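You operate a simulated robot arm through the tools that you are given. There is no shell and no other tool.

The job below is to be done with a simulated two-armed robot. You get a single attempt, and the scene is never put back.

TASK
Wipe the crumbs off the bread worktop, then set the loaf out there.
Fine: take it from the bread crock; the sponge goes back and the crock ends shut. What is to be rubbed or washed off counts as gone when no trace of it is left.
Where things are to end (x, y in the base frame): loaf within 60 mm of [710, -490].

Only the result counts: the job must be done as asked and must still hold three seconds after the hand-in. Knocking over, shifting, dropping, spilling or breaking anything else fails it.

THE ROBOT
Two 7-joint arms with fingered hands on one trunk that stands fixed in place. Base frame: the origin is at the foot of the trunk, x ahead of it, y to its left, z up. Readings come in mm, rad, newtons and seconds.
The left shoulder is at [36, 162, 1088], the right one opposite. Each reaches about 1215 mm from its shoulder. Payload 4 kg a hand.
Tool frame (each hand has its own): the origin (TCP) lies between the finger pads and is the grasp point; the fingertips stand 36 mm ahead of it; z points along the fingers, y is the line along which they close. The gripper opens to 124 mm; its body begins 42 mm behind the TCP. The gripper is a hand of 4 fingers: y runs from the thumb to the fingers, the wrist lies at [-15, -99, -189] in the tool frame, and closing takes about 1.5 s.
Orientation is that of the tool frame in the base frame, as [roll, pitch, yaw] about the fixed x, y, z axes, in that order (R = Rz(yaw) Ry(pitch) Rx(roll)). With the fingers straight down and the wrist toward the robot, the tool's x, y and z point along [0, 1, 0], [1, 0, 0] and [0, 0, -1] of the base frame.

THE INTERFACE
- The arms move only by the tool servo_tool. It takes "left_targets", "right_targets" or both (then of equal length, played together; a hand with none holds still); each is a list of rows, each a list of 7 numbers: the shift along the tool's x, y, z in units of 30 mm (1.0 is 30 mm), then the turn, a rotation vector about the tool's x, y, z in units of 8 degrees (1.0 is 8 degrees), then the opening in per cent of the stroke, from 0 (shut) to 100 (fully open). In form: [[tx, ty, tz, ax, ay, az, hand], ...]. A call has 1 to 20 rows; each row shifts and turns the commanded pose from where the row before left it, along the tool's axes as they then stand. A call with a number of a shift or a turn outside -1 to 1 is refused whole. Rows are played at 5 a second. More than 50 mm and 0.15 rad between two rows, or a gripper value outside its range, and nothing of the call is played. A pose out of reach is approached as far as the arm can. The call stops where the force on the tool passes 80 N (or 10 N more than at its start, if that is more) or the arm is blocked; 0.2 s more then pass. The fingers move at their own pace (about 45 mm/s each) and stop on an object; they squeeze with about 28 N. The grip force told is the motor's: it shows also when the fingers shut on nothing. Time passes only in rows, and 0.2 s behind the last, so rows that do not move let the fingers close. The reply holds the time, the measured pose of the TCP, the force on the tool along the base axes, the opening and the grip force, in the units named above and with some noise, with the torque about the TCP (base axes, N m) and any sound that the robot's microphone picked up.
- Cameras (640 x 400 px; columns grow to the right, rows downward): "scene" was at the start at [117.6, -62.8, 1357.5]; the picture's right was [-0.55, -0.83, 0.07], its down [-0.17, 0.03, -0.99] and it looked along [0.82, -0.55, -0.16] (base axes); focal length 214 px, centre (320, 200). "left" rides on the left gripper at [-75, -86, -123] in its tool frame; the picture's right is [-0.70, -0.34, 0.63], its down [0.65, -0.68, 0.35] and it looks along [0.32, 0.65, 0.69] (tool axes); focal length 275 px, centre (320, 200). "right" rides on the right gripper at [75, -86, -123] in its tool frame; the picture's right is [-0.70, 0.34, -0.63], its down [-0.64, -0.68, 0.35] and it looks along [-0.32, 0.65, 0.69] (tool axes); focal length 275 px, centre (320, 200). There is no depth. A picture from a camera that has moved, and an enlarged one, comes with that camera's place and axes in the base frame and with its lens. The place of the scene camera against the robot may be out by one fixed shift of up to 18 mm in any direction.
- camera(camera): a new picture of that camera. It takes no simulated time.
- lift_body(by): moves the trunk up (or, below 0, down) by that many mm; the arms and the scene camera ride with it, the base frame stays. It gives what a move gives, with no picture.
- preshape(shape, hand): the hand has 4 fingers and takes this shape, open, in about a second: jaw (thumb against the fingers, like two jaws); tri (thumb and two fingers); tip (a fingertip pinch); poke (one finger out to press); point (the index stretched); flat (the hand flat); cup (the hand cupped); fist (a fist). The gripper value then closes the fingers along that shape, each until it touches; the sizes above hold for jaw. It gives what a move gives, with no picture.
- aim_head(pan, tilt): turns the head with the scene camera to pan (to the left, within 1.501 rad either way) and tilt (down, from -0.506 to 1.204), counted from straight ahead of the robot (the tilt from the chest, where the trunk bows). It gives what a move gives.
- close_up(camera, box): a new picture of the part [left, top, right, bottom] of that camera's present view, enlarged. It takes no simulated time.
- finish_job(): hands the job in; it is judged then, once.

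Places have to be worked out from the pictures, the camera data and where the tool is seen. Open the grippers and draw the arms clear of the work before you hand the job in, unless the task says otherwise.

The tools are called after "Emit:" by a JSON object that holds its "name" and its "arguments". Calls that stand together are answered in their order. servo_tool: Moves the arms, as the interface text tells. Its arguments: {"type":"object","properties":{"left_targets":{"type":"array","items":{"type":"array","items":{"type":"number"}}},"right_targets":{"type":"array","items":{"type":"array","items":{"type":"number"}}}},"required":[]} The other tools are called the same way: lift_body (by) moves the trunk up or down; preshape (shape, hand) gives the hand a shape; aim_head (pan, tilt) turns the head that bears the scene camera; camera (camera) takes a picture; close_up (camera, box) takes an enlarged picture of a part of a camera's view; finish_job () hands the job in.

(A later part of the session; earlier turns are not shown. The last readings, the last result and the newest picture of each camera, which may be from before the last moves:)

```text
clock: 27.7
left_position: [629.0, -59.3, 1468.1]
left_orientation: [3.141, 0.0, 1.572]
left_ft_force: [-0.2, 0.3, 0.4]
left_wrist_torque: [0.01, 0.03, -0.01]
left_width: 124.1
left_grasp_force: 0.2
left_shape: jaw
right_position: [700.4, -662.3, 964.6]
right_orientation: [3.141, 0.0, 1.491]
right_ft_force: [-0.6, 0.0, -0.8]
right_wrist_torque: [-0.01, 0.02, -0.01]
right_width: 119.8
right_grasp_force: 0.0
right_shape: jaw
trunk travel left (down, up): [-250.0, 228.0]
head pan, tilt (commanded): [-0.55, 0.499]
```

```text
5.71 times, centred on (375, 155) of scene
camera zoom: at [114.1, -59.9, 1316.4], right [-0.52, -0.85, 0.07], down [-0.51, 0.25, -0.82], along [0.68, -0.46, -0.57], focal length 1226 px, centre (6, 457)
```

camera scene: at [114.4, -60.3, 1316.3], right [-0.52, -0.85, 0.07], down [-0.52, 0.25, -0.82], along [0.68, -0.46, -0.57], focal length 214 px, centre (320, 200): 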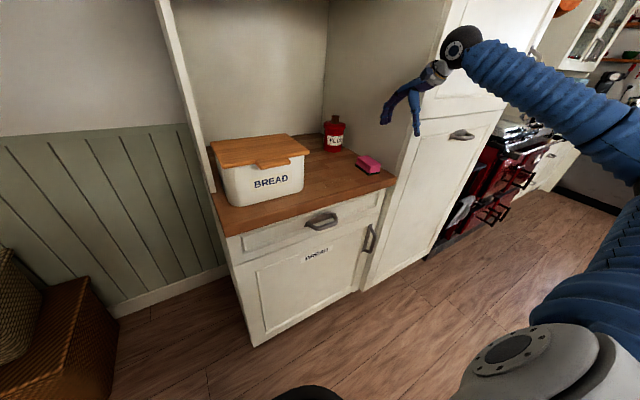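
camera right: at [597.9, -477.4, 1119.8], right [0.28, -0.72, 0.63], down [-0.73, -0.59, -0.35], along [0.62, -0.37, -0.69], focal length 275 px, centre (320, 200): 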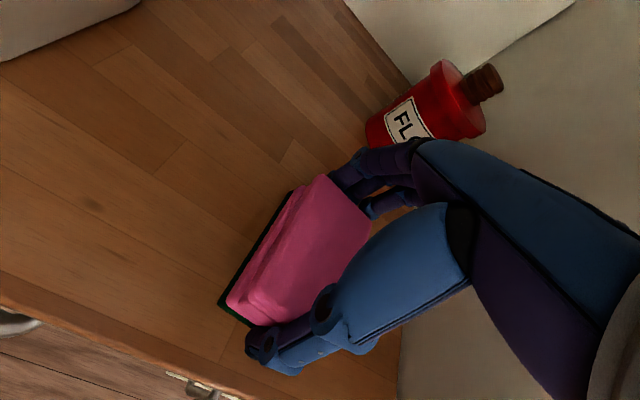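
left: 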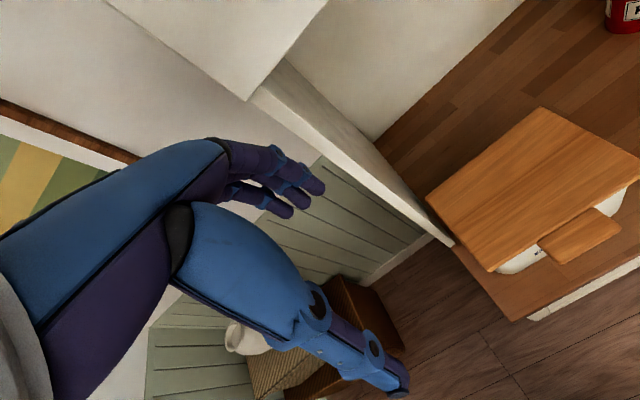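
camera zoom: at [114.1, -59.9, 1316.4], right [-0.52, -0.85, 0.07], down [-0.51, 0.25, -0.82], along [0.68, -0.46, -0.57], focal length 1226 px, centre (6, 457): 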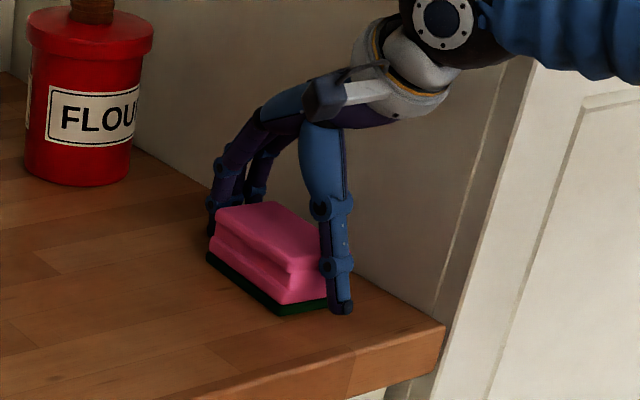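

The sponge is released at its original spot. I'll raise the right hand straight up, then pull it back clear of the worktop.

Emit:
{"name": "servo_tool", "arguments": {"right_targets": [[0, 0, -0.4, 0, 0, 0, 100], [0, 0, -0.8, 0, 0, 0, 100], [0, 0, -1, 0, 0, 0, 100], [0, 0, -1, 0, 0, 0, 100], [0, 0, -1, 0, 0, 0, 100], [0, 0, -1, 0, 0, 0, 100], [0, -0.9, -0.6, 0, 0, 0, 100], [0, -0.9, -0.6, 0, 0, 0, 100], [0, -0.9, -0.6, 0, 0, 0, 100], [0, -0.9, -0.6, 0, 0, 0, 100], [0, -0.9, 0, 0, 0, 0, 100], [0, -0.9, 0, 0, 0, 0, 100]]}}

Emit:
{"name": "camera", "arguments": {"camera": "scene"}}

Emit:
{"name": "camera", "arguments": {"camera": "right"}}

```text
clock: 30.3
left_position: [630.6, -61.6, 1466.2]
left_orientation: [-3.139, -0.002, 1.57]
left_ft_force: [-0.3, -0.2, 0.3]
left_wrist_torque: [0.01, 0.06, 0.01]
left_width: 123.8
left_grasp_force: 0.1
left_shape: jaw
right_position: [540.0, -651.5, 1190.8]
right_orientation: [-3.141, 0.001, 1.491]
right_ft_force: [0.6, -0.7, 0.8]
right_wrist_torque: [0.02, -0.01, 0.01]
right_width: 123.9
right_grasp_force: 0.0
right_shape: jaw
trunk travel left (down, up): [-250.0, 228.0]
head pan, tilt (commanded): [-0.55, 0.499]
```

```text
taken
camera scene: at [115.4, -61.5, 1315.9], right [-0.52, -0.85, 0.07], down [-0.52, 0.25, -0.82], along [0.68, -0.46, -0.57], focal length 214 px, centre (320, 200)
```

scene: 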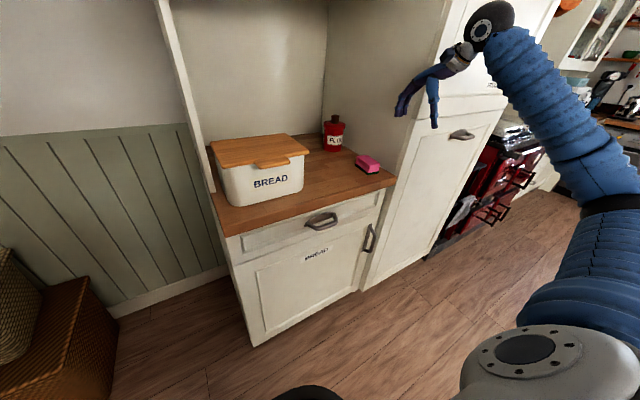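

```text
taken
camera right: at [461.8, -570.3, 1313.2], right [0.28, -0.72, 0.63], down [-0.73, -0.59, -0.34], along [0.62, -0.37, -0.69], focal length 275 px, centre (320, 200)
```

right: 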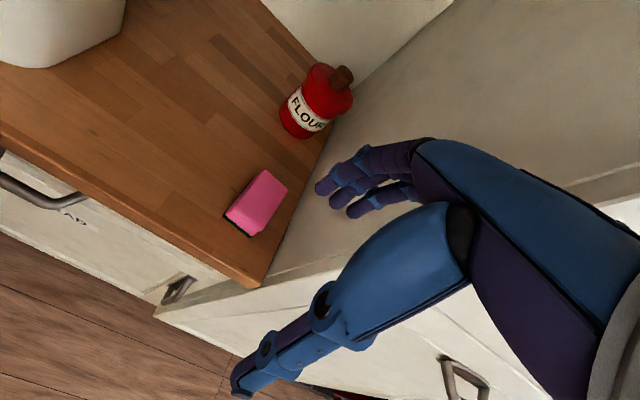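

The worktop is clean and the sponge is home. The crock's tab is about x 620–664, y -277 to -193, z≈1050. I'll bring the left hand in front of the crock, then pitch it so the fingers point forward.

Emit:
{"name": "servo_tool", "arguments": {"left_targets": [[-0.587, -0.233, 0.8, 0, 0, 0, 100], [-0.587, -0.233, 0.8, 0, 0, 0, 100], [-0.587, -0.233, 0.8, 0, 0, 0, 100], [-0.587, -0.233, 0.8, 0, 0, 0, 100], [-0.587, -0.233, 0.8, 0, 0, 0, 100], [-0.587, -0.233, 0.8, 0, 0, 0, 100], [-0.587, -0.233, 0.8, 0, 0, 0, 100], [-0.587, -0.233, 0.8, 0, 0, 0, 100], [-0.587, -0.233, 0.8, 0, 0, 0, 100], [-0.587, -0.233, 0.8, 0, 0, 0, 100]]}}

Emit:
{"name": "camera", "arguments": {"camera": "left"}}

Emit:
{"name": "camera", "arguments": {"camera": "scene"}}

```text
clock: 32.5
left_position: [560.6, -235.0, 1229.1]
left_orientation: [-3.142, 0.0, 1.57]
left_ft_force: [-0.2, -0.2, -0.2]
left_wrist_torque: [0.04, 0.0, 0.01]
left_width: 123.7
left_grasp_force: 0.1
left_shape: jaw
right_position: [541.1, -650.0, 1190.6]
right_orientation: [3.14, 0.0, 1.492]
right_ft_force: [-0.4, 0.4, 0.1]
right_wrist_torque: [0.01, -0.01, 0.01]
right_width: 123.7
right_grasp_force: 0.1
right_shape: jaw
trunk travel left (down, up): [-250.0, 228.0]
head pan, tilt (commanded): [-0.55, 0.499]
```

```text
taken
camera left: at [473.9, -308.6, 1350.8], right [-0.34, -0.7, -0.63], down [-0.68, 0.65, -0.35], along [0.65, 0.32, -0.69], focal length 275 px, centre (320, 200)
```

left: 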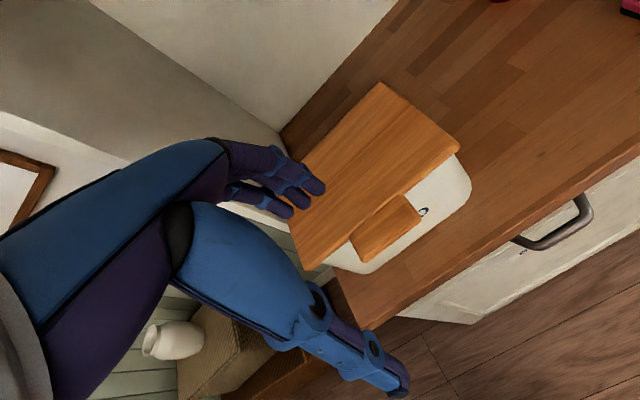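

```text
taken
camera scene: at [114.4, -60.5, 1316.3], right [-0.52, -0.85, 0.06], down [-0.52, 0.25, -0.82], along [0.68, -0.46, -0.57], focal length 214 px, centre (320, 200)
```

scene: 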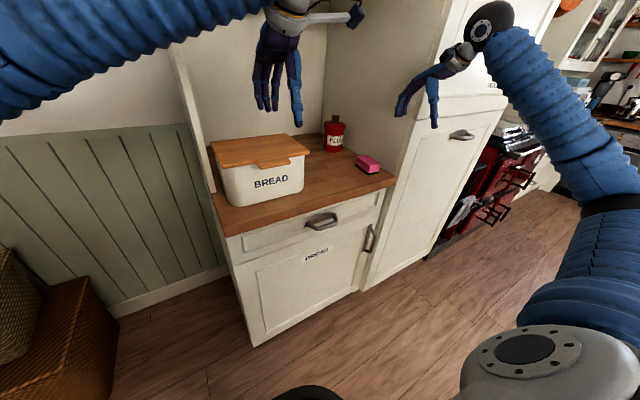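

I have a closer view of the lid and tab now, so I'll zoom for exact geometry.

Emit:
{"name": "close_up", "arguments": {"camera": "left", "box": [270, 60, 490, 290]}}

Emit:
{"name": "close_up", "arguments": {"camera": "scene", "box": [200, 120, 320, 215]}}

```text
1.74 times, centred on (380, 175) of left
camera zoom: at [473.9, -308.6, 1350.8], right [-0.34, -0.7, -0.63], down [-0.68, 0.65, -0.35], along [0.65, 0.32, -0.69], focal length 479 px, centre (216, 244)
```

zoom: 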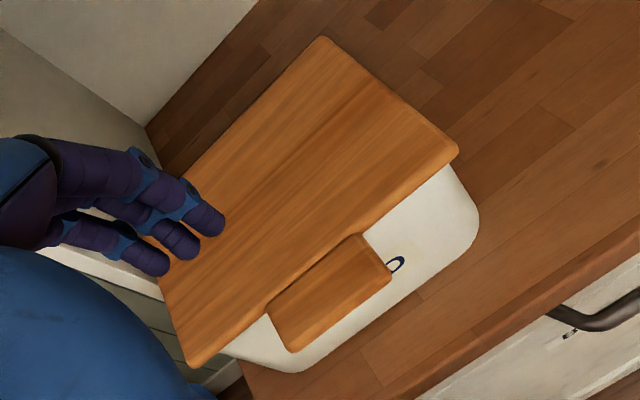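

```text
4.21 times, centred on (260, 168) of scene
camera zoom: at [114.4, -60.5, 1316.3], right [-0.52, -0.85, 0.06], down [-0.52, 0.25, -0.82], along [0.68, -0.46, -0.57], focal length 903 px, centre (573, 337)
```

zoom: 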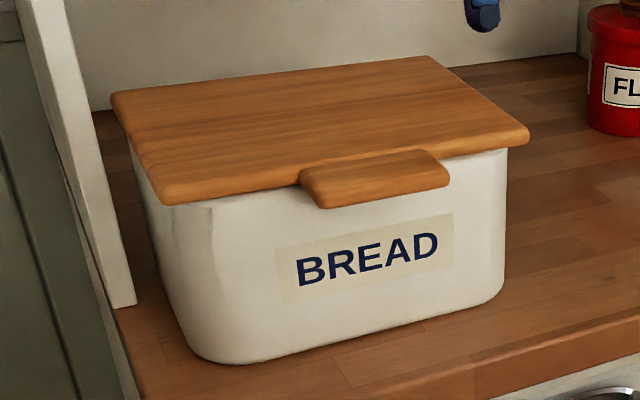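

The tab spans x 625–666, y -275 to -188, with its top near z≈1052, and the crock's front face is at x≈667. I'll pitch the left hand so the fingers point forward, fingers above and thumb below, half open.

Emit:
{"name": "servo_tool", "arguments": {"left_targets": [[0, 0, 0, -1, 0, 0, 60], [0, 0, 0, -1, 0, 0, 55], [0, 0, 0, -1, 0, 0, 55], [0, 0, 0, -1, 0, 0, 55], [0, 0, 0, -1, 0, 0, 55], [0, 0, 0, -1, 0, 0, 55], [0, 0, 0, -1, 0, 0, 55], [0, 0, 0, -1, 0, 0, 55], [0, 0, 0, -1, 0, 0, 55], [0, 0, 0, -1, 0, 0, 55], [0, 0, 0, -1, 0, 0, 55], [0, 0, 0, -0.25, 0, 0, 55]]}}

Emit:
{"name": "camera", "arguments": {"camera": "scene"}}

Emit:
{"name": "camera", "arguments": {"camera": "left"}}

```text
clock: 35.1
left_position: [561.6, -233.0, 1227.6]
left_orientation: [1.572, -0.001, 1.571]
left_ft_force: [-0.1, 0.6, 0.8]
left_wrist_torque: [0.0, -0.01, -0.01]
left_width: 68.3
left_grasp_force: 0.1
left_shape: jaw
right_position: [541.1, -648.8, 1191.1]
right_orientation: [-3.14, -0.002, 1.491]
right_ft_force: [-0.4, -0.3, 0.2]
right_wrist_torque: [0.03, 0.03, -0.01]
right_width: 123.8
right_grasp_force: 0.1
right_shape: jaw
trunk travel left (down, up): [-250.0, 228.0]
head pan, tilt (commanded): [-0.55, 0.499]
```

```text
taken
camera scene: at [114.8, -59.1, 1316.2], right [-0.52, -0.85, 0.07], down [-0.52, 0.25, -0.82], along [0.68, -0.46, -0.57], focal length 214 px, centre (320, 200)
```

scene: 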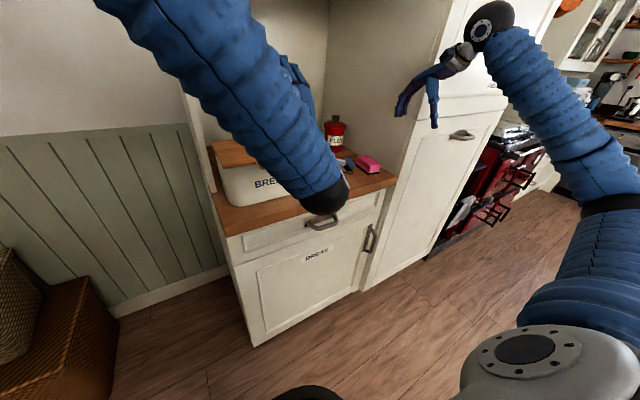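

```text
taken
camera left: at [437.4, -307.5, 1141.9], right [0.63, -0.7, -0.34], down [0.35, 0.64, -0.68], along [0.69, 0.32, 0.65], focal length 275 px, centre (320, 200)
```

left: 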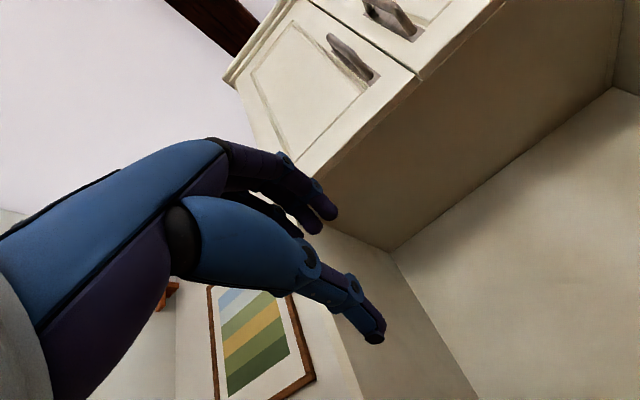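

The left hand points forward with fingers up and thumb below. I'll lower it to tab height, still 60 mm short of the tab, and bring the right hand around so its camera views the crock from the side.

Emit:
{"name": "servo_tool", "arguments": {"left_targets": [[0.01, -0.76, 0, 0, 0, 0, 55], [0.01, -0.76, 0, 0, 0, 0, 55], [0.01, -0.76, 0, 0, 0, 0, 55], [0.01, -0.76, 0, 0, 0, 0, 55], [0.01, -0.76, 0, 0, 0, 0, 55], [0.01, -0.76, 0, 0, 0, 0, 55], [0.01, -0.76, 0, 0, 0, 0, 55], [0, -0.76, 0, 0, 0, 0, 55], [0, 0, 0, 0, 0, 0, 55], [0, 0, 0, 0, 0, 0, 55], [0, 0, 0, 0, 0, 0, 55], [0, 0, 0, 0, 0, 0, 55], [0, 0, 0, 0, 0, 0, 55], [0, 0, 0, 0, 0, 0, 55], [0, 0, 0, 0, 0, 0, 55], [0, 0, 0, 0, 0, 0, 55]], "right_targets": [[0.9, 0.03, 0.1, 0, 0, 0, 100], [0.9, 0.03, 0.1, 0, 0, 0, 100], [0.9, 0.03, 0.1, 0, 0, 0, 100], [0.9, 0.03, 0.1, 0, 0, 0, 100], [0.9, 0.03, 0.1, 0, 0, 0, 100], [0.9, 0.03, 0.1, 0, 0, 0, 100], [0, 0, 0, 0, 0, -1, 100], [0, 0, 0, 0, 0, -1, 100], [0, 0, 0, 0, 0, -1, 100], [0, 0, 0, 0, 0, -1, 100], [0, 0, 0, 0, 0, -1, 100], [0, 0, 0, 0, 0, -1, 100], [0, 0, 0, 0, 0, -1, 100], [0, 0, 0, 0, 0, -1, 100], [0, 0, 0, 0, 0, -1, 100], [0, 0, 0, 0, 0, -1, 100]]}}

Emit:
{"name": "camera", "arguments": {"camera": "right"}}

Emit:
{"name": "camera", "arguments": {"camera": "scene"}}

Emit:
{"name": "camera", "arguments": {"camera": "left"}}

```text
clock: 37.0
left_position: [645.2, -164.9, 1195.1]
left_orientation: [1.555, 0.116, 1.637]
left_ft_force: [-0.5, 0.1, -0.1]
left_wrist_torque: [0.01, -0.01, -0.02]
left_width: 68.6
left_grasp_force: 0.1
left_shape: jaw
left hand out of reach, approached as far as the arm can: row 3, 4, 5, 6, 7, 8
right_position: [557.5, -486.8, 1173.5]
right_orientation: [-3.141, 0.0, 1.778]
right_ft_force: [0.7, 0.5, -0.2]
right_wrist_torque: [-0.02, -0.02, -0.02]
right_width: 123.6
right_grasp_force: 0.2
right_shape: jaw
trunk travel left (down, up): [-250.0, 228.0]
head pan, tilt (commanded): [-0.55, 0.499]
stopped in row 9 (left hand): the arm was blocked; the commanded pose is now the measured one
```

```text
taken
camera right: at [458.8, -431.1, 1296.2], right [0.47, -0.61, 0.63], down [-0.53, -0.77, -0.34], along [0.7, -0.17, -0.69], focal length 275 px, centre (320, 200)
```

right: 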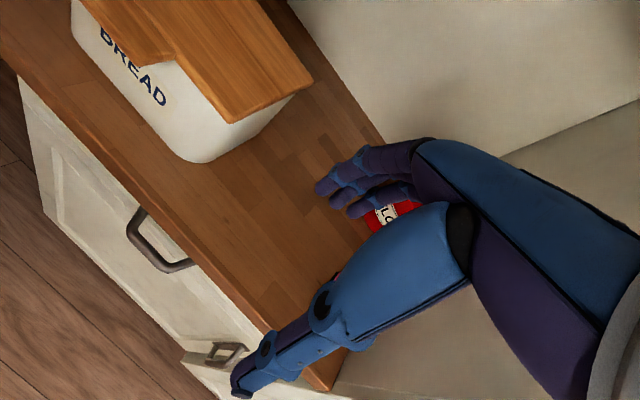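

```text
taken
camera scene: at [114.1, -59.3, 1316.4], right [-0.52, -0.85, 0.07], down [-0.51, 0.25, -0.82], along [0.68, -0.46, -0.57], focal length 214 px, centre (320, 200)
```

scene: 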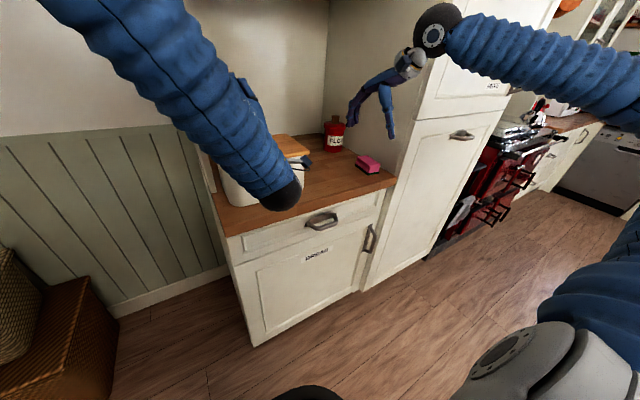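

```text
taken
camera left: at [528.5, -257.8, 1116.0], right [0.69, -0.68, -0.24], down [0.32, 0.58, -0.75], along [0.65, 0.44, 0.62], focal length 275 px, centre (320, 200)
```

left: 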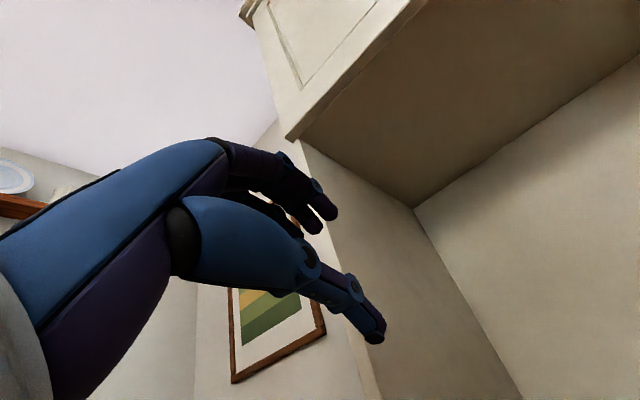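

The left arm hit its reach limit in that pose, though it touched nothing. A better grip comes from the left side, with fingers pointing right along the tab and the thumb underneath. I'll back the left hand off and yaw it to point right while finishing the turn of the right hand's camera.

Emit:
{"name": "servo_tool", "arguments": {"left_targets": [[0, 0.2, -0.9, 0, 0, 0, 55], [0, 0.2, -0.9, 0, 0, 0, 55], [0, 0.2, -0.9, 0, 0, 0, 55], [0, 0, 0, 0.064, -0.976, 0.045, 55], [0, 0, 0, 0.064, -0.976, 0.045, 55], [0, 0, 0, 0.064, -0.976, 0.045, 55], [0, 0, 0, 0.064, -0.976, 0.045, 55], [0, 0, 0, 0.064, -0.976, 0.045, 55], [0, 0, 0, 0.064, -0.976, 0.045, 55], [0, 0, 0, 0.064, -0.976, 0.045, 55], [0, 0, 0, 0.064, -0.976, 0.045, 55], [0, 0, 0, 0.064, -0.976, 0.045, 55], [0, 0, 0, 0.064, -0.976, 0.045, 55], [0, 0, 0, 0.064, -0.976, 0.045, 55], [0, 0, 0, 0.064, -0.976, 0.045, 55]], "right_targets": [[0, 0, 0, 0, 0, 0, 100], [0, 0, 0, 0, 0, 0, 100], [0, 0, 0, 0, 0, 0, 100], [0, 0, 0, 0, 0, -1, 100], [0, 0, 0, 0, 0, -1, 100], [0, 0, 0, 0, 0, -1, 100], [0, 0, 0, 0, 0, -1, 100], [0, 0, 0, 0, 0, -1, 100], [0, 0, 0, 0, 0, -1, 100], [0, 0, 0, 0, 0, 0, 100], [0, 0, 0, 0, 0, 0, 100], [0, 0, 0, 0, 0, 0, 100], [0, 0, 0, 0, 0, 0, 100], [0, 0, 0, 0, 0, 0, 100], [0, 0, 0, 0, 0, 0, 100]]}}

Emit:
{"name": "camera", "arguments": {"camera": "right"}}

Emit:
{"name": "camera", "arguments": {"camera": "scene"}}

Emit:
{"name": "camera", "arguments": {"camera": "left"}}

```text
clock: 40.2
left_position: [562.8, -171.4, 1209.4]
left_orientation: [1.572, 0.0, -0.001]
left_ft_force: [0.2, 0.5, 0.1]
left_wrist_torque: [-0.01, -0.04, 0.03]
left_width: 68.0
left_grasp_force: 0.1
left_shape: jaw
right_position: [557.0, -487.7, 1174.7]
right_orientation: [3.141, -0.001, 2.618]
right_ft_force: [-0.4, 0.4, 0.5]
right_wrist_torque: [0.01, 0.01, 0.01]
right_width: 123.8
right_grasp_force: 0.0
right_shape: jaw
trunk travel left (down, up): [-250.0, 228.0]
head pan, tilt (commanded): [-0.55, 0.499]
```

```text
taken
camera right: at [450.1, -524.2, 1297.5], right [0.77, -0.06, 0.63], down [0.22, -0.91, -0.35], along [0.6, 0.4, -0.69], focal length 275 px, centre (320, 200)
```

right: 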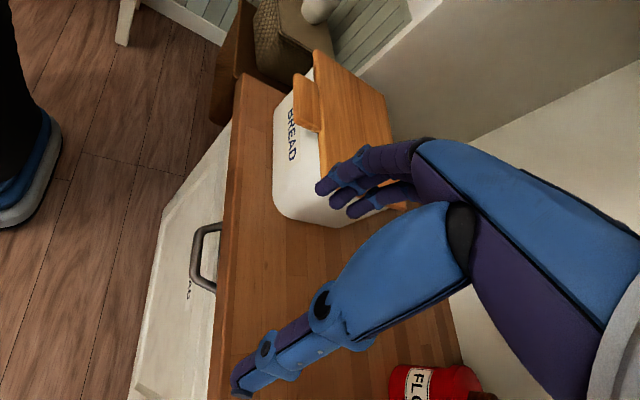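

```text
taken
camera scene: at [113.9, -60.0, 1316.6], right [-0.52, -0.85, 0.07], down [-0.51, 0.25, -0.82], along [0.68, -0.46, -0.57], focal length 214 px, centre (320, 200)
```

scene: 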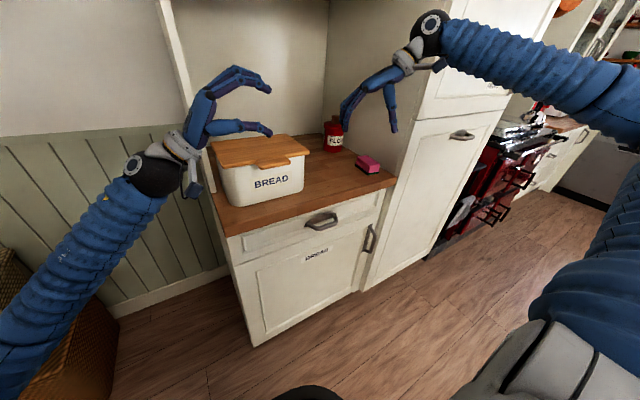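

```text
taken
camera left: at [486.3, -47.0, 1123.2], right [-0.7, -0.63, -0.34], down [0.64, -0.34, -0.68], along [0.32, -0.69, 0.65], focal length 275 px, centre (320, 200)
```

left: 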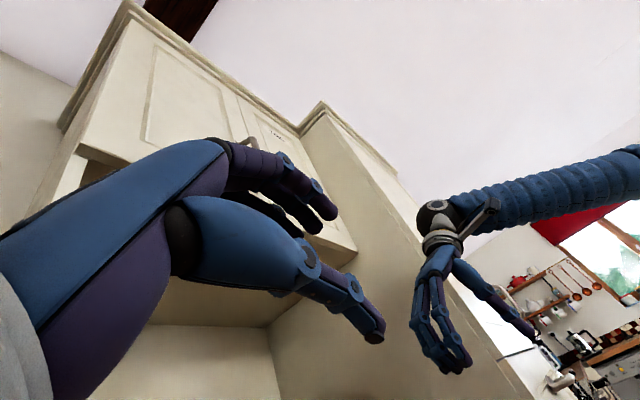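

The left hand reached the new pose, pointing right. I'll use an approach from the front-left so the palm stays clear of the crock front: turn the hand 45°, then lower it to tab height short of the tab.

Emit:
{"name": "servo_tool", "arguments": {"left_targets": [[0, 0, 0, 0, 0.94, 0, 55], [0, 0, 0, 0, 0.94, 0, 55], [0, 0, 0, 0, 0.94, 0, 55], [0, 0, 0, 0, 0.94, 0, 55], [0, 0, 0, 0, 0.94, 0, 55], [0, 0, 0, 0, 0.94, 0, 55], [0, -0.6, 0, 0, 0, 0, 55], [0, -0.6, 0, 0, 0, 0, 55], [0, -0.6, 0, 0, 0, 0, 55], [0, -0.6, 0, 0, 0, 0, 55], [0, -0.6, 0, 0, 0, 0, 55], [0, -0.6, 0, 0, 0, 0, 55], [0, 0, 0, 0, 0, 0, 55]]}}

Emit:
{"name": "camera", "arguments": {"camera": "scene"}}

```text
clock: 43.0
left_position: [559.3, -170.4, 1101.9]
left_orientation: [1.573, -0.002, 0.787]
left_ft_force: [0.5, 0.4, -1.2]
left_wrist_torque: [0.01, 0.02, 0.05]
left_width: 68.3
left_grasp_force: 0.0
left_shape: jaw
right_position: [558.1, -488.0, 1175.3]
right_orientation: [3.141, 0.0, 2.616]
right_ft_force: [0.2, -0.1, 0.1]
right_wrist_torque: [0.02, 0.03, -0.01]
right_width: 124.0
right_grasp_force: 0.0
right_shape: jaw
trunk travel left (down, up): [-250.0, 228.0]
head pan, tilt (commanded): [-0.55, 0.499]
```

```text
taken
camera scene: at [114.0, -59.9, 1316.5], right [-0.52, -0.85, 0.07], down [-0.51, 0.25, -0.82], along [0.68, -0.46, -0.57], focal length 214 px, centre (320, 200)
```

scene: 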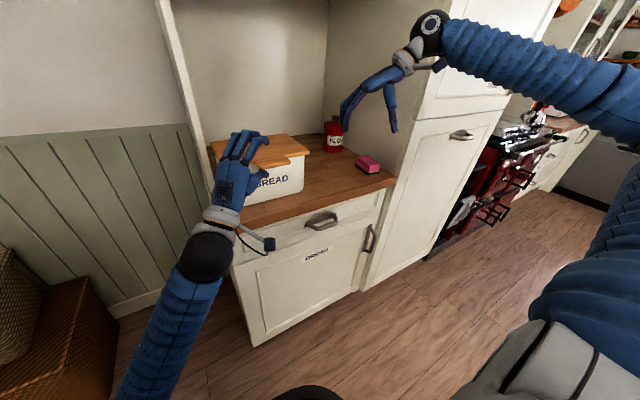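

The pose holds with the elbow low, and there is good clearance. I'll lower to z≈1045 and check tab alignment from the right camera and scene.

Emit:
{"name": "servo_tool", "arguments": {"left_targets": [[0, -0.63, 0, 0, 0, 0, 55], [0, -0.63, 0, 0, 0, 0, 55], [0, -0.63, 0, 0, 0, 0, 55], [0, 0, 0, 0, 0, 0, 55]]}}

Emit:
{"name": "close_up", "arguments": {"camera": "scene", "box": [180, 110, 330, 260]}}

Emit:
{"name": "close_up", "arguments": {"camera": "right", "box": [200, 0, 420, 240]}}

Emit:
{"name": "camera", "arguments": {"camera": "left"}}

```text
clock: 44.0
left_position: [560.1, -171.1, 1046.1]
left_orientation: [1.575, -0.002, 0.788]
left_ft_force: [-0.1, -0.8, 0.2]
left_wrist_torque: [0.02, -0.02, 0.01]
left_width: 68.1
left_grasp_force: 0.1
left_shape: jaw
right_position: [556.9, -487.7, 1174.4]
right_orientation: [-3.141, 0.0, 2.616]
right_ft_force: [1.0, 0.0, -0.1]
right_wrist_torque: [-0.02, -0.02, 0.02]
right_width: 123.9
right_grasp_force: 0.1
right_shape: jaw
trunk travel left (down, up): [-250.0, 228.0]
head pan, tilt (commanded): [-0.55, 0.499]
```

```text
2.67 times, centred on (255, 185) of scene
camera zoom: at [113.9, -59.9, 1316.4], right [-0.52, -0.85, 0.07], down [-0.51, 0.25, -0.82], along [0.68, -0.46, -0.57], focal length 572 px, centre (493, 240)
```

zoom: 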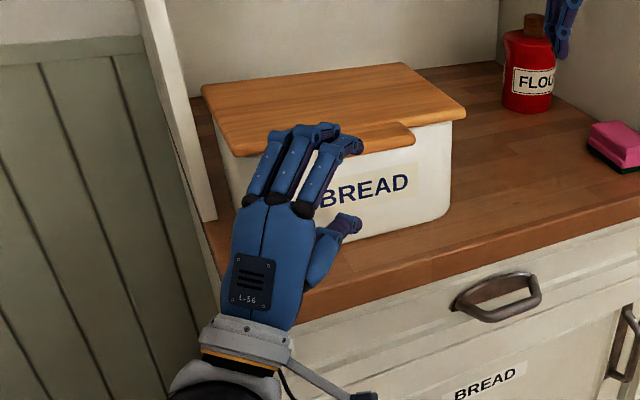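

```text
1.67 times, centred on (310, 120) of right
camera zoom: at [449.9, -524.3, 1297.5], right [0.77, -0.06, 0.63], down [0.22, -0.91, -0.35], along [0.6, 0.4, -0.69], focal length 459 px, centre (337, 333)
```

zoom: 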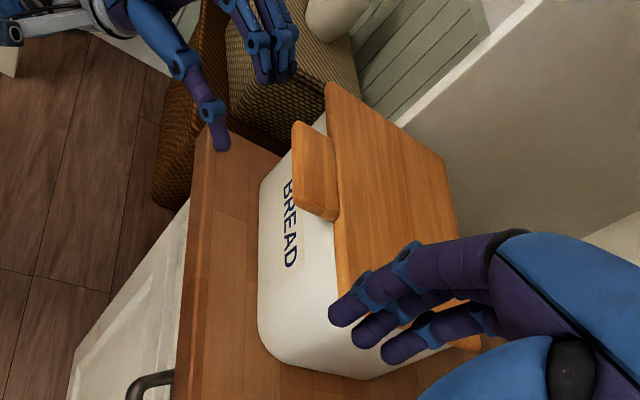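

```text
taken
camera left: at [419.7, -136.5, 959.5], right [-0.04, -0.94, -0.34], down [0.7, 0.21, -0.68], along [0.71, -0.27, 0.65], focal length 275 px, centre (320, 200)
```

left: 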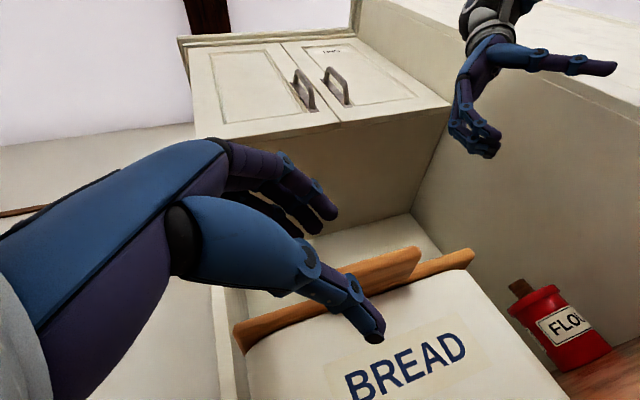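

The left camera now sees the tab from below, so I'll zoom there to fix the tab's height relative to thumb and fingers.

Emit:
{"name": "close_up", "arguments": {"camera": "left", "box": [220, 140, 500, 360]}}

```text
1.82 times, centred on (360, 250) of left
camera zoom: at [419.7, -136.5, 959.5], right [-0.04, -0.94, -0.34], down [0.7, 0.21, -0.68], along [0.71, -0.27, 0.65], focal length 500 px, centre (247, 109)
```

zoom: 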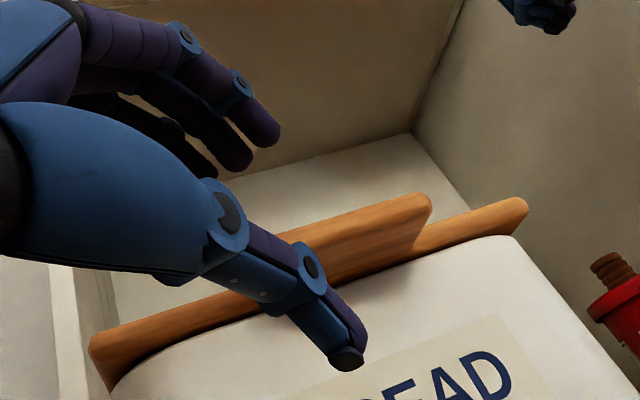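

The tab sits about z 1043–1057, and the hand should centre at z≈1050. I'll raise 4 mm and slide diagonally toward the tab for the first 75 mm.

Emit:
{"name": "servo_tool", "arguments": {"left_targets": [[0, 0.13, 0.4, 0, 0, 0, 55], [0, 0, 0.7, 0, 0, 0, 55], [0, 0, 0.7, 0, 0, 0, 55], [0, 0, 0.7, 0, 0, 0, 55], [0, 0, 0, 0, 0, 0, 55]]}}

Emit:
{"name": "close_up", "arguments": {"camera": "right", "box": [200, 0, 420, 240]}}

Emit:
{"name": "close_up", "arguments": {"camera": "left", "box": [220, 140, 500, 360]}}

Emit:
{"name": "close_up", "arguments": {"camera": "scene", "box": [180, 110, 330, 260]}}

```text
clock: 45.2
left_position: [615.2, -222.6, 1051.1]
left_orientation: [1.574, -0.002, 0.788]
left_ft_force: [-0.2, 1.3, -0.4]
left_wrist_torque: [-0.04, -0.02, 0.02]
left_width: 68.3
left_grasp_force: 0.1
left_shape: jaw
right_position: [557.9, -487.8, 1174.8]
right_orientation: [3.141, 0.0, 2.615]
right_ft_force: [0.1, 0.9, -0.3]
right_wrist_torque: [-0.02, 0.0, 0.0]
right_width: 123.8
right_grasp_force: 0.1
right_shape: jaw
trunk travel left (down, up): [-250.0, 228.0]
head pan, tilt (commanded): [-0.55, 0.499]
```

```text
1.67 times, centred on (310, 120) of right
camera zoom: at [449.8, -524.1, 1297.5], right [0.77, -0.06, 0.63], down [0.22, -0.91, -0.35], along [0.6, 0.4, -0.69], focal length 459 px, centre (337, 333)
```

zoom: 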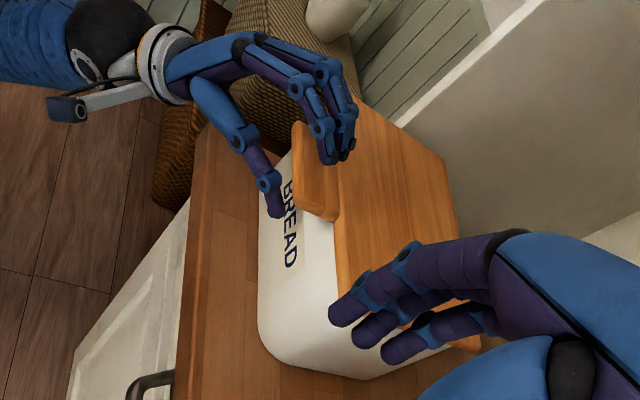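

```text
1.82 times, centred on (360, 250) of left
camera zoom: at [474.6, -189.5, 963.9], right [-0.04, -0.94, -0.34], down [0.7, 0.21, -0.68], along [0.71, -0.27, 0.65], focal length 500 px, centre (247, 109)
```

zoom: 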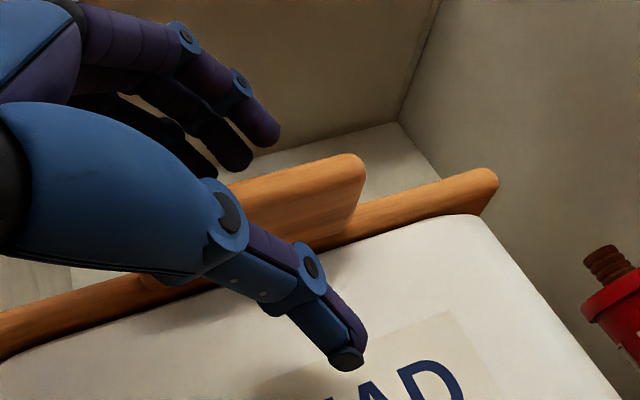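

```text
2.67 times, centred on (255, 185) of scene
camera zoom: at [113.8, -59.7, 1316.4], right [-0.52, -0.85, 0.07], down [-0.51, 0.25, -0.82], along [0.68, -0.46, -0.57], focal length 572 px, centre (493, 240)
```

zoom: 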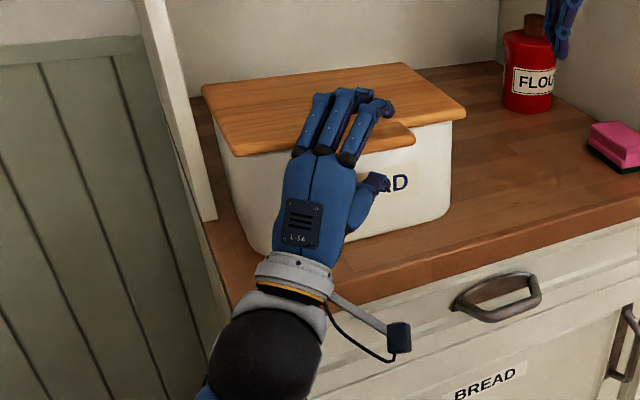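

Fingers are above the tab and the thumb is below it, clear of the crock face. I'll move 9 mm further in and close gently.

Emit:
{"name": "servo_tool", "arguments": {"left_targets": [[0, 0, 0.3, 0, 0, 0, 55], [0, 0, 0, 0, 0, 0, 45], [0, 0, 0, 0, 0, 0, 35], [0, 0, 0, 0, 0, 0, 25], [0, 0, 0, 0, 0, 0, 15], [0, 0, 0, 0, 0, 0, 5], [0, 0, 0, 0, 0, 0, 0], [0, 0, 0, 0, 0, 0, 0]]}}

Emit:
{"name": "close_up", "arguments": {"camera": "right", "box": [200, 0, 420, 240]}}

Emit:
{"name": "close_up", "arguments": {"camera": "left", "box": [220, 140, 500, 360]}}

Emit:
{"name": "close_up", "arguments": {"camera": "scene", "box": [180, 110, 330, 260]}}

```text
clock: 47.0
left_position: [621.5, -230.8, 1050.1]
left_orientation: [1.575, -0.003, 0.789]
left_ft_force: [0.9, -0.2, 3.6]
left_wrist_torque: [-0.52, -0.73, 0.04]
left_width: 19.1
left_grasp_force: 28.5
left_shape: jaw
right_position: [557.2, -487.4, 1174.5]
right_orientation: [-3.141, 0.0, 2.617]
right_ft_force: [0.1, 0.1, 0.2]
right_wrist_torque: [-0.01, 0.03, -0.03]
right_width: 124.1
right_grasp_force: 0.0
right_shape: jaw
trunk travel left (down, up): [-250.0, 228.0]
head pan, tilt (commanded): [-0.55, 0.499]
```

```text
1.67 times, centred on (310, 120) of right
camera zoom: at [449.7, -524.2, 1297.6], right [0.77, -0.06, 0.63], down [0.22, -0.91, -0.35], along [0.6, 0.4, -0.69], focal length 459 px, centre (337, 333)
```

zoom: 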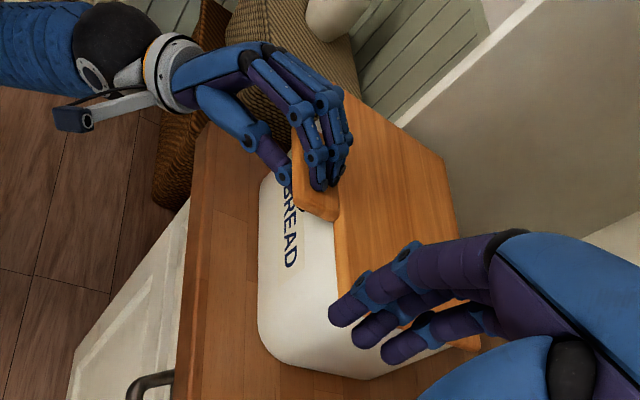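

```text
1.82 times, centred on (360, 250) of left
camera zoom: at [480.7, -195.9, 963.4], right [-0.04, -0.94, -0.34], down [0.7, 0.21, -0.68], along [0.71, -0.27, 0.65], focal length 500 px, centre (247, 109)
```

zoom: 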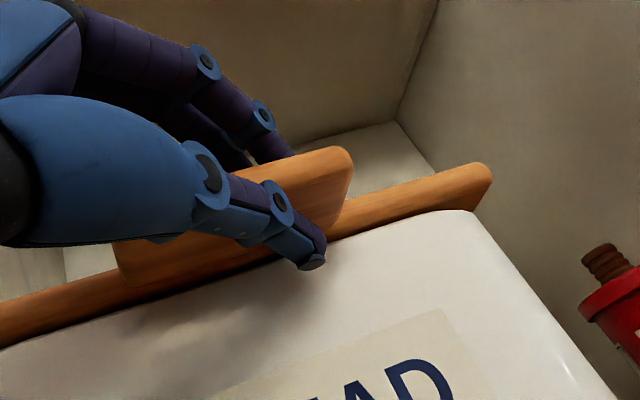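

```text
2.67 times, centred on (255, 185) of scene
camera zoom: at [113.7, -59.8, 1316.5], right [-0.52, -0.85, 0.07], down [-0.51, 0.25, -0.82], along [0.68, -0.46, -0.57], focal length 572 px, centre (493, 240)
```

zoom: 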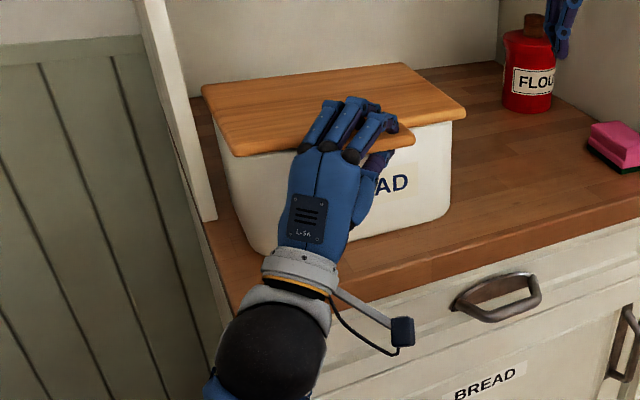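

The tab is held firmly, 19 mm thick with 28.5 N grip. I'll raise the front of the lid by 8° along an arc about its rear edge to learn how it opens.

Emit:
{"name": "servo_tool", "arguments": {"left_targets": [[0.026, 0.513, 0.026, 0.354, 0, -0.354, 0], [0.026, 0.513, 0.026, 0.354, 0, -0.354, 0], [0, 0, 0, 0, 0, 0, 0]]}}

Emit:
{"name": "camera", "arguments": {"camera": "right"}}

Emit:
{"name": "close_up", "arguments": {"camera": "scene", "box": [180, 110, 330, 260]}}

```text
clock: 47.8
left_position: [623.0, -230.6, 1083.0]
left_orientation: [1.673, 0.098, 0.794]
left_ft_force: [-9.0, 1.9, 6.2]
left_wrist_torque: [-0.53, -0.83, -0.04]
left_width: 18.9
left_grasp_force: 27.7
left_shape: jaw
right_position: [555.9, -487.5, 1175.6]
right_orientation: [-3.141, 0.001, 2.616]
right_ft_force: [0.6, 0.1, -1.2]
right_wrist_torque: [-0.02, -0.01, -0.01]
right_width: 123.9
right_grasp_force: 0.1
right_shape: jaw
trunk travel left (down, up): [-250.0, 228.0]
head pan, tilt (commanded): [-0.55, 0.499]
```

```text
taken
camera right: at [448.7, -524.0, 1298.0], right [0.77, -0.06, 0.63], down [0.22, -0.91, -0.35], along [0.6, 0.4, -0.69], focal length 275 px, centre (320, 200)
```

right: 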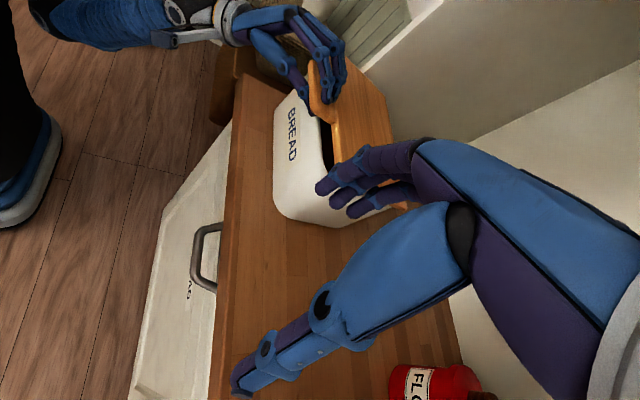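

```text
2.67 times, centred on (255, 185) of scene
camera zoom: at [112.7, -59.6, 1316.6], right [-0.52, -0.85, 0.06], down [-0.51, 0.25, -0.82], along [0.68, -0.46, -0.57], focal length 572 px, centre (493, 240)
```

zoom: 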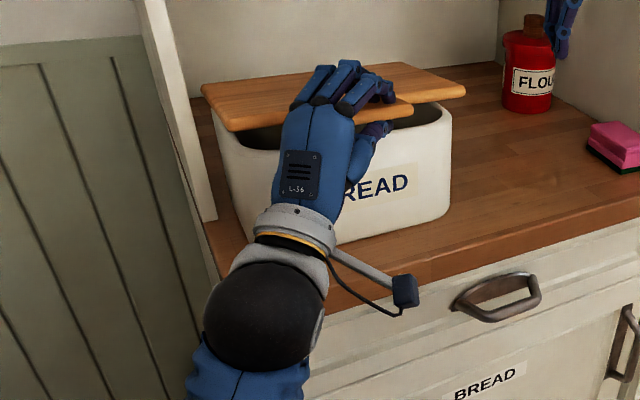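

The lid swings up about its rear edge and behaves like a hinge; the -9 N force along x suggests the hinge sits a bit higher than I assumed. I'll correct for that and keep opening to about 32°.

Emit:
{"name": "servo_tool", "arguments": {"left_targets": [[-0.04, 0.514, -0.04, 0.354, 0, -0.354, 0], [0.008, 0.514, 0.008, 0.354, 0, -0.354, 0], [0.008, 0.514, 0.008, 0.354, 0, -0.354, 0], [0, 0, 0, 0, 0, 0, 0]]}}

```text
clock: 48.8
left_position: [633.3, -231.0, 1123.9]
left_orientation: [1.826, 0.243, 0.82]
left_ft_force: [1.2, 1.6, 2.5]
left_wrist_torque: [-0.54, -0.8, 0.23]
left_width: 19.0
left_grasp_force: 28.0
left_shape: jaw
right_position: [557.6, -486.5, 1175.5]
right_orientation: [3.14, 0.0, 2.615]
right_ft_force: [0.6, -0.2, 0.3]
right_wrist_torque: [-0.07, -0.01, 0.02]
right_width: 123.9
right_grasp_force: 0.2
right_shape: jaw
trunk travel left (down, up): [-250.0, 228.0]
head pan, tilt (commanded): [-0.55, 0.499]
```

Forces are small now, so the hinge model fits. I'll continue opening to about 44°.

Emit:
{"name": "servo_tool", "arguments": {"left_targets": [[0.008, 0.514, 0.008, 0.354, 0, -0.354, 0], [0.008, 0.514, 0.008, 0.354, 0, -0.354, 0], [0.008, 0.514, 0.008, 0.354, 0, -0.354, 0], [0.008, 0.514, 0.008, 0.354, 0, -0.354, 0], [0.008, 0.514, 0.008, 0.354, 0, -0.354, 0], [0.008, 0.514, 0.008, 0.354, 0, -0.354, 0], [0, 0, 0, 0, 0, 0, 0]]}}

Emit:
{"name": "camera", "arguments": {"camera": "right"}}

Emit:
{"name": "camera", "arguments": {"camera": "scene"}}

```text
clock: 50.4
left_position: [696.0, -218.0, 1185.7]
left_orientation: [2.2, 0.483, 0.997]
left_ft_force: [11.5, 2.7, -9.8]
left_wrist_torque: [0.01, -0.43, 0.73]
left_width: 18.4
left_grasp_force: 28.1
left_shape: jaw
right_position: [559.1, -488.2, 1172.9]
right_orientation: [-3.141, -0.005, 2.616]
right_ft_force: [0.4, -0.5, -0.3]
right_wrist_torque: [0.0, -0.02, 0.0]
right_width: 123.9
right_grasp_force: 0.1
right_shape: jaw
trunk travel left (down, up): [-250.0, 228.0]
head pan, tilt (commanded): [-0.55, 0.499]
```

```text
taken
camera right: at [451.2, -524.9, 1295.9], right [0.77, -0.06, 0.63], down [0.22, -0.91, -0.35], along [0.6, 0.4, -0.69], focal length 275 px, centre (320, 200)
```

right: 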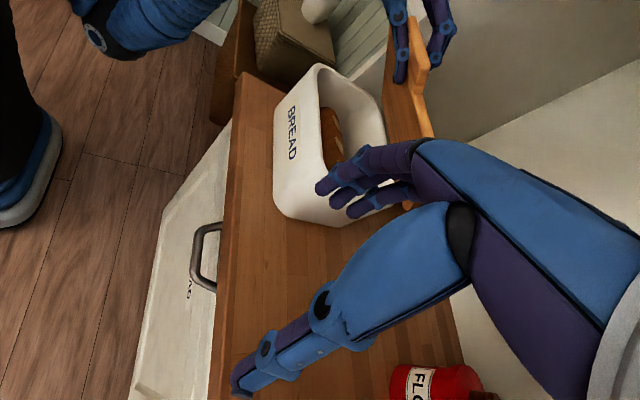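

```text
taken
camera scene: at [116.1, -59.8, 1315.7], right [-0.52, -0.85, 0.07], down [-0.52, 0.25, -0.82], along [0.68, -0.46, -0.57], focal length 214 px, centre (320, 200)
```

scene: 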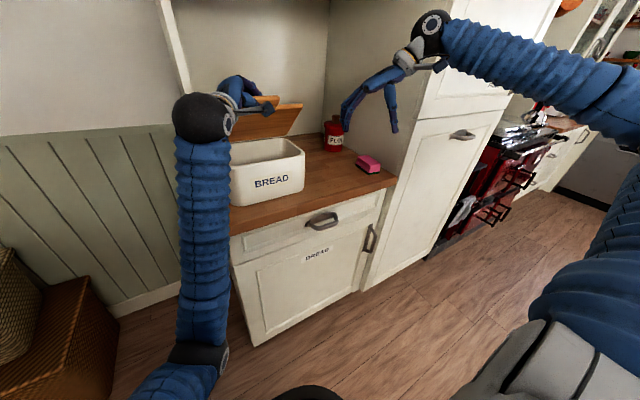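

The hand position lags the planned arc by about 25 mm and the lid is pulling back toward its hinge, so I'll look closely before going further.

Emit:
{"name": "close_up", "arguments": {"camera": "scene", "box": [160, 60, 340, 220]}}

Emit:
{"name": "close_up", "arguments": {"camera": "right", "box": [240, 0, 480, 240]}}

Emit:
{"name": "camera", "arguments": {"camera": "left"}}

```text
2.50 times, centred on (250, 140) of scene
camera zoom: at [116.1, -59.8, 1315.7], right [-0.52, -0.85, 0.07], down [-0.52, 0.25, -0.82], along [0.68, -0.46, -0.57], focal length 536 px, centre (495, 350)
```

zoom: 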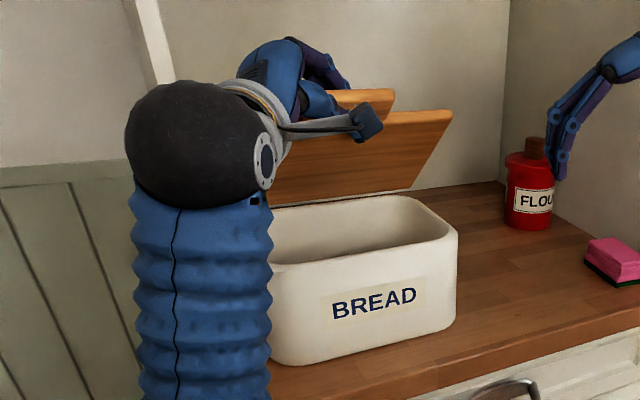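

```text
1.67 times, centred on (360, 120) of right
camera zoom: at [451.2, -524.9, 1295.9], right [0.77, -0.06, 0.63], down [0.22, -0.91, -0.35], along [0.6, 0.4, -0.69], focal length 459 px, centre (253, 333)
```

zoom: 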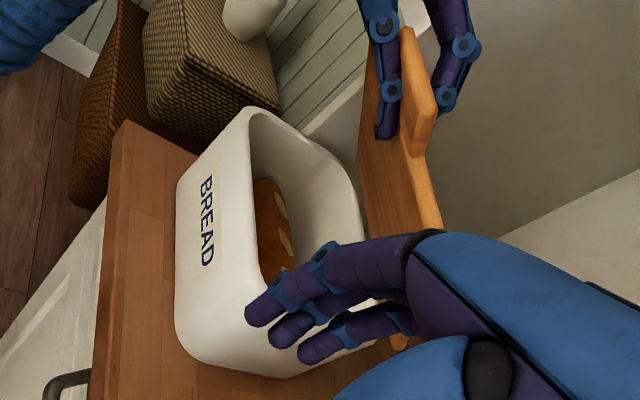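

```text
taken
camera left: at [535.8, -189.2, 1223.4], right [-0.24, -0.94, -0.25], down [0.02, 0.25, -0.97], along [0.97, -0.23, -0.04], focal length 275 px, centre (320, 200)
```

left: 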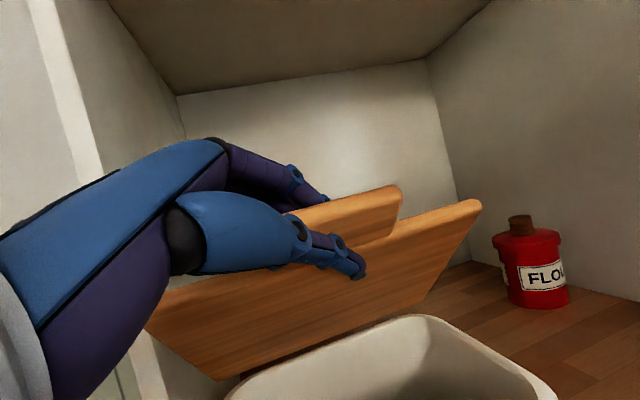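

The loaf is visible inside the crock and the lid is near 49°, with the hand slipped slightly along it. I'll hold still a moment to see whether the pose settles.

Emit:
{"name": "servo_tool", "arguments": {"left_targets": [[0, 0, 0, 0, 0, 0, 0], [0, 0, 0, 0, 0, 0, 0]]}}

```text
clock: 51.0
left_position: [697.9, -216.8, 1188.3]
left_orientation: [2.196, 0.487, 0.992]
left_ft_force: [16.1, -6.1, -16.0]
left_wrist_torque: [0.14, -0.29, 0.65]
left_width: 17.9
left_grasp_force: 27.8
left_shape: jaw
right_position: [558.5, -487.5, 1173.1]
right_orientation: [-3.14, -0.003, 2.617]
right_ft_force: [0.9, 0.8, -0.6]
right_wrist_torque: [-0.02, -0.02, 0.02]
right_width: 123.6
right_grasp_force: 0.0
right_shape: jaw
trunk travel left (down, up): [-250.0, 228.0]
head pan, tilt (commanded): [-0.55, 0.499]
```

Tension is rising, so I'll move the commanded pose onto the measured one to relieve it before opening further.

Emit:
{"name": "servo_tool", "arguments": {"left_targets": [[0.45, -0.02, 0.12, 0, 0, 0, 0], [0.4, -0.02, 0.1, 0, 0, 0, 0], [0, 0, 0, 0, 0, 0, 0]]}}

```text
clock: 51.8
left_position: [701.7, -211.7, 1187.8]
left_orientation: [2.171, 0.487, 0.966]
left_ft_force: [2.7, -41.8, 1.4]
left_wrist_torque: [-0.12, -0.62, -0.42]
left_width: 16.3
left_grasp_force: 28.0
left_shape: jaw
right_position: [558.3, -490.7, 1173.5]
right_orientation: [3.14, -0.003, 2.617]
right_ft_force: [0.3, 0.2, -0.5]
right_wrist_torque: [-0.01, 0.01, -0.02]
right_width: 123.8
right_grasp_force: 0.0
right_shape: jaw
trunk travel left (down, up): [-250.0, 228.0]
head pan, tilt (commanded): [-0.55, 0.499]
```

There is now a 42 N sideways load, so the correction overshot in y. I'll look at the grip and then back it off.

Emit:
{"name": "camera", "arguments": {"camera": "left"}}

Emit:
{"name": "camera", "arguments": {"camera": "right"}}

Emit:
{"name": "camera", "arguments": {"camera": "scene"}}

```text
taken
camera left: at [540.4, -180.7, 1221.9], right [-0.25, -0.94, -0.24], down [0.04, 0.23, -0.97], along [0.97, -0.25, -0.02], focal length 275 px, centre (320, 200)
```

left: 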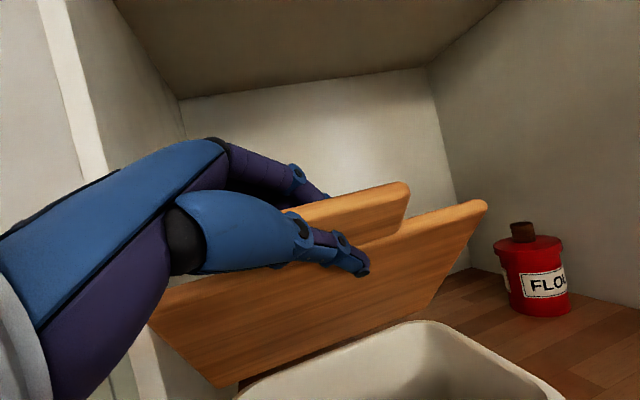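

```text
taken
camera right: at [450.6, -527.6, 1295.9], right [0.77, -0.06, 0.63], down [0.22, -0.91, -0.35], along [0.6, 0.41, -0.69], focal length 275 px, centre (320, 200)
```

right: 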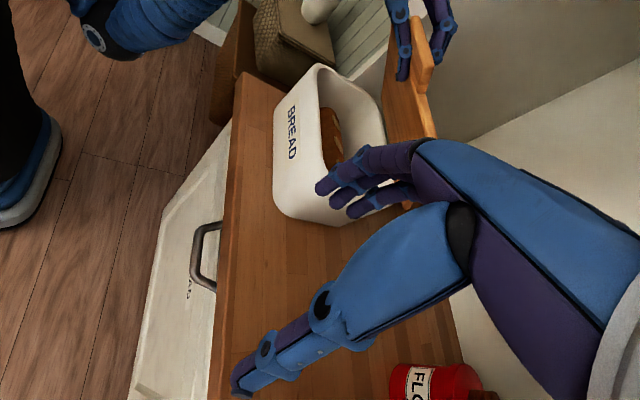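

```text
taken
camera scene: at [113.8, -64.5, 1316.4], right [-0.52, -0.85, 0.06], down [-0.51, 0.25, -0.82], along [0.68, -0.46, -0.57], focal length 214 px, centre (320, 200)
```

scene: 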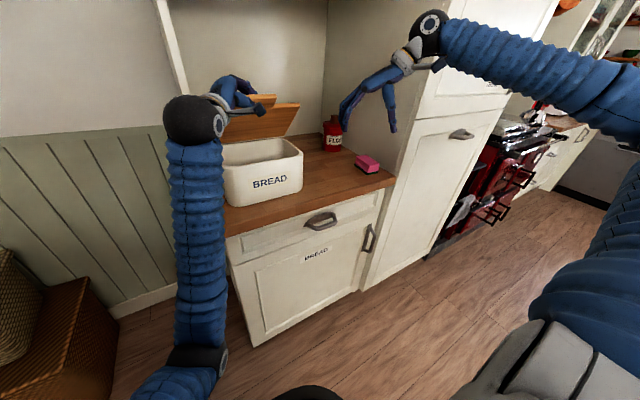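

The lid is still well held. I'll shift the hand about 9 mm to the right (-y) to remove the side load.

Emit:
{"name": "servo_tool", "arguments": {"left_targets": [[-0.22, 0, 0.21, 0, 0, 0, 0], [0, 0, 0, 0, 0, 0, 0]]}}

```text
clock: 52.4
left_position: [703.8, -212.5, 1189.5]
left_orientation: [2.168, 0.476, 0.975]
left_ft_force: [-6.7, -14.5, 13.0]
left_wrist_torque: [-0.34, -0.88, -0.08]
left_width: 15.7
left_grasp_force: 27.5
left_shape: jaw
right_position: [555.7, -487.7, 1175.5]
right_orientation: [3.139, -0.001, 2.618]
right_ft_force: [-0.4, 0.5, -0.3]
right_wrist_torque: [0.04, 0.03, 0.02]
right_width: 123.8
right_grasp_force: 0.1
right_shape: jaw
trunk travel left (down, up): [-250.0, 228.0]
head pan, tilt (commanded): [-0.55, 0.499]
```

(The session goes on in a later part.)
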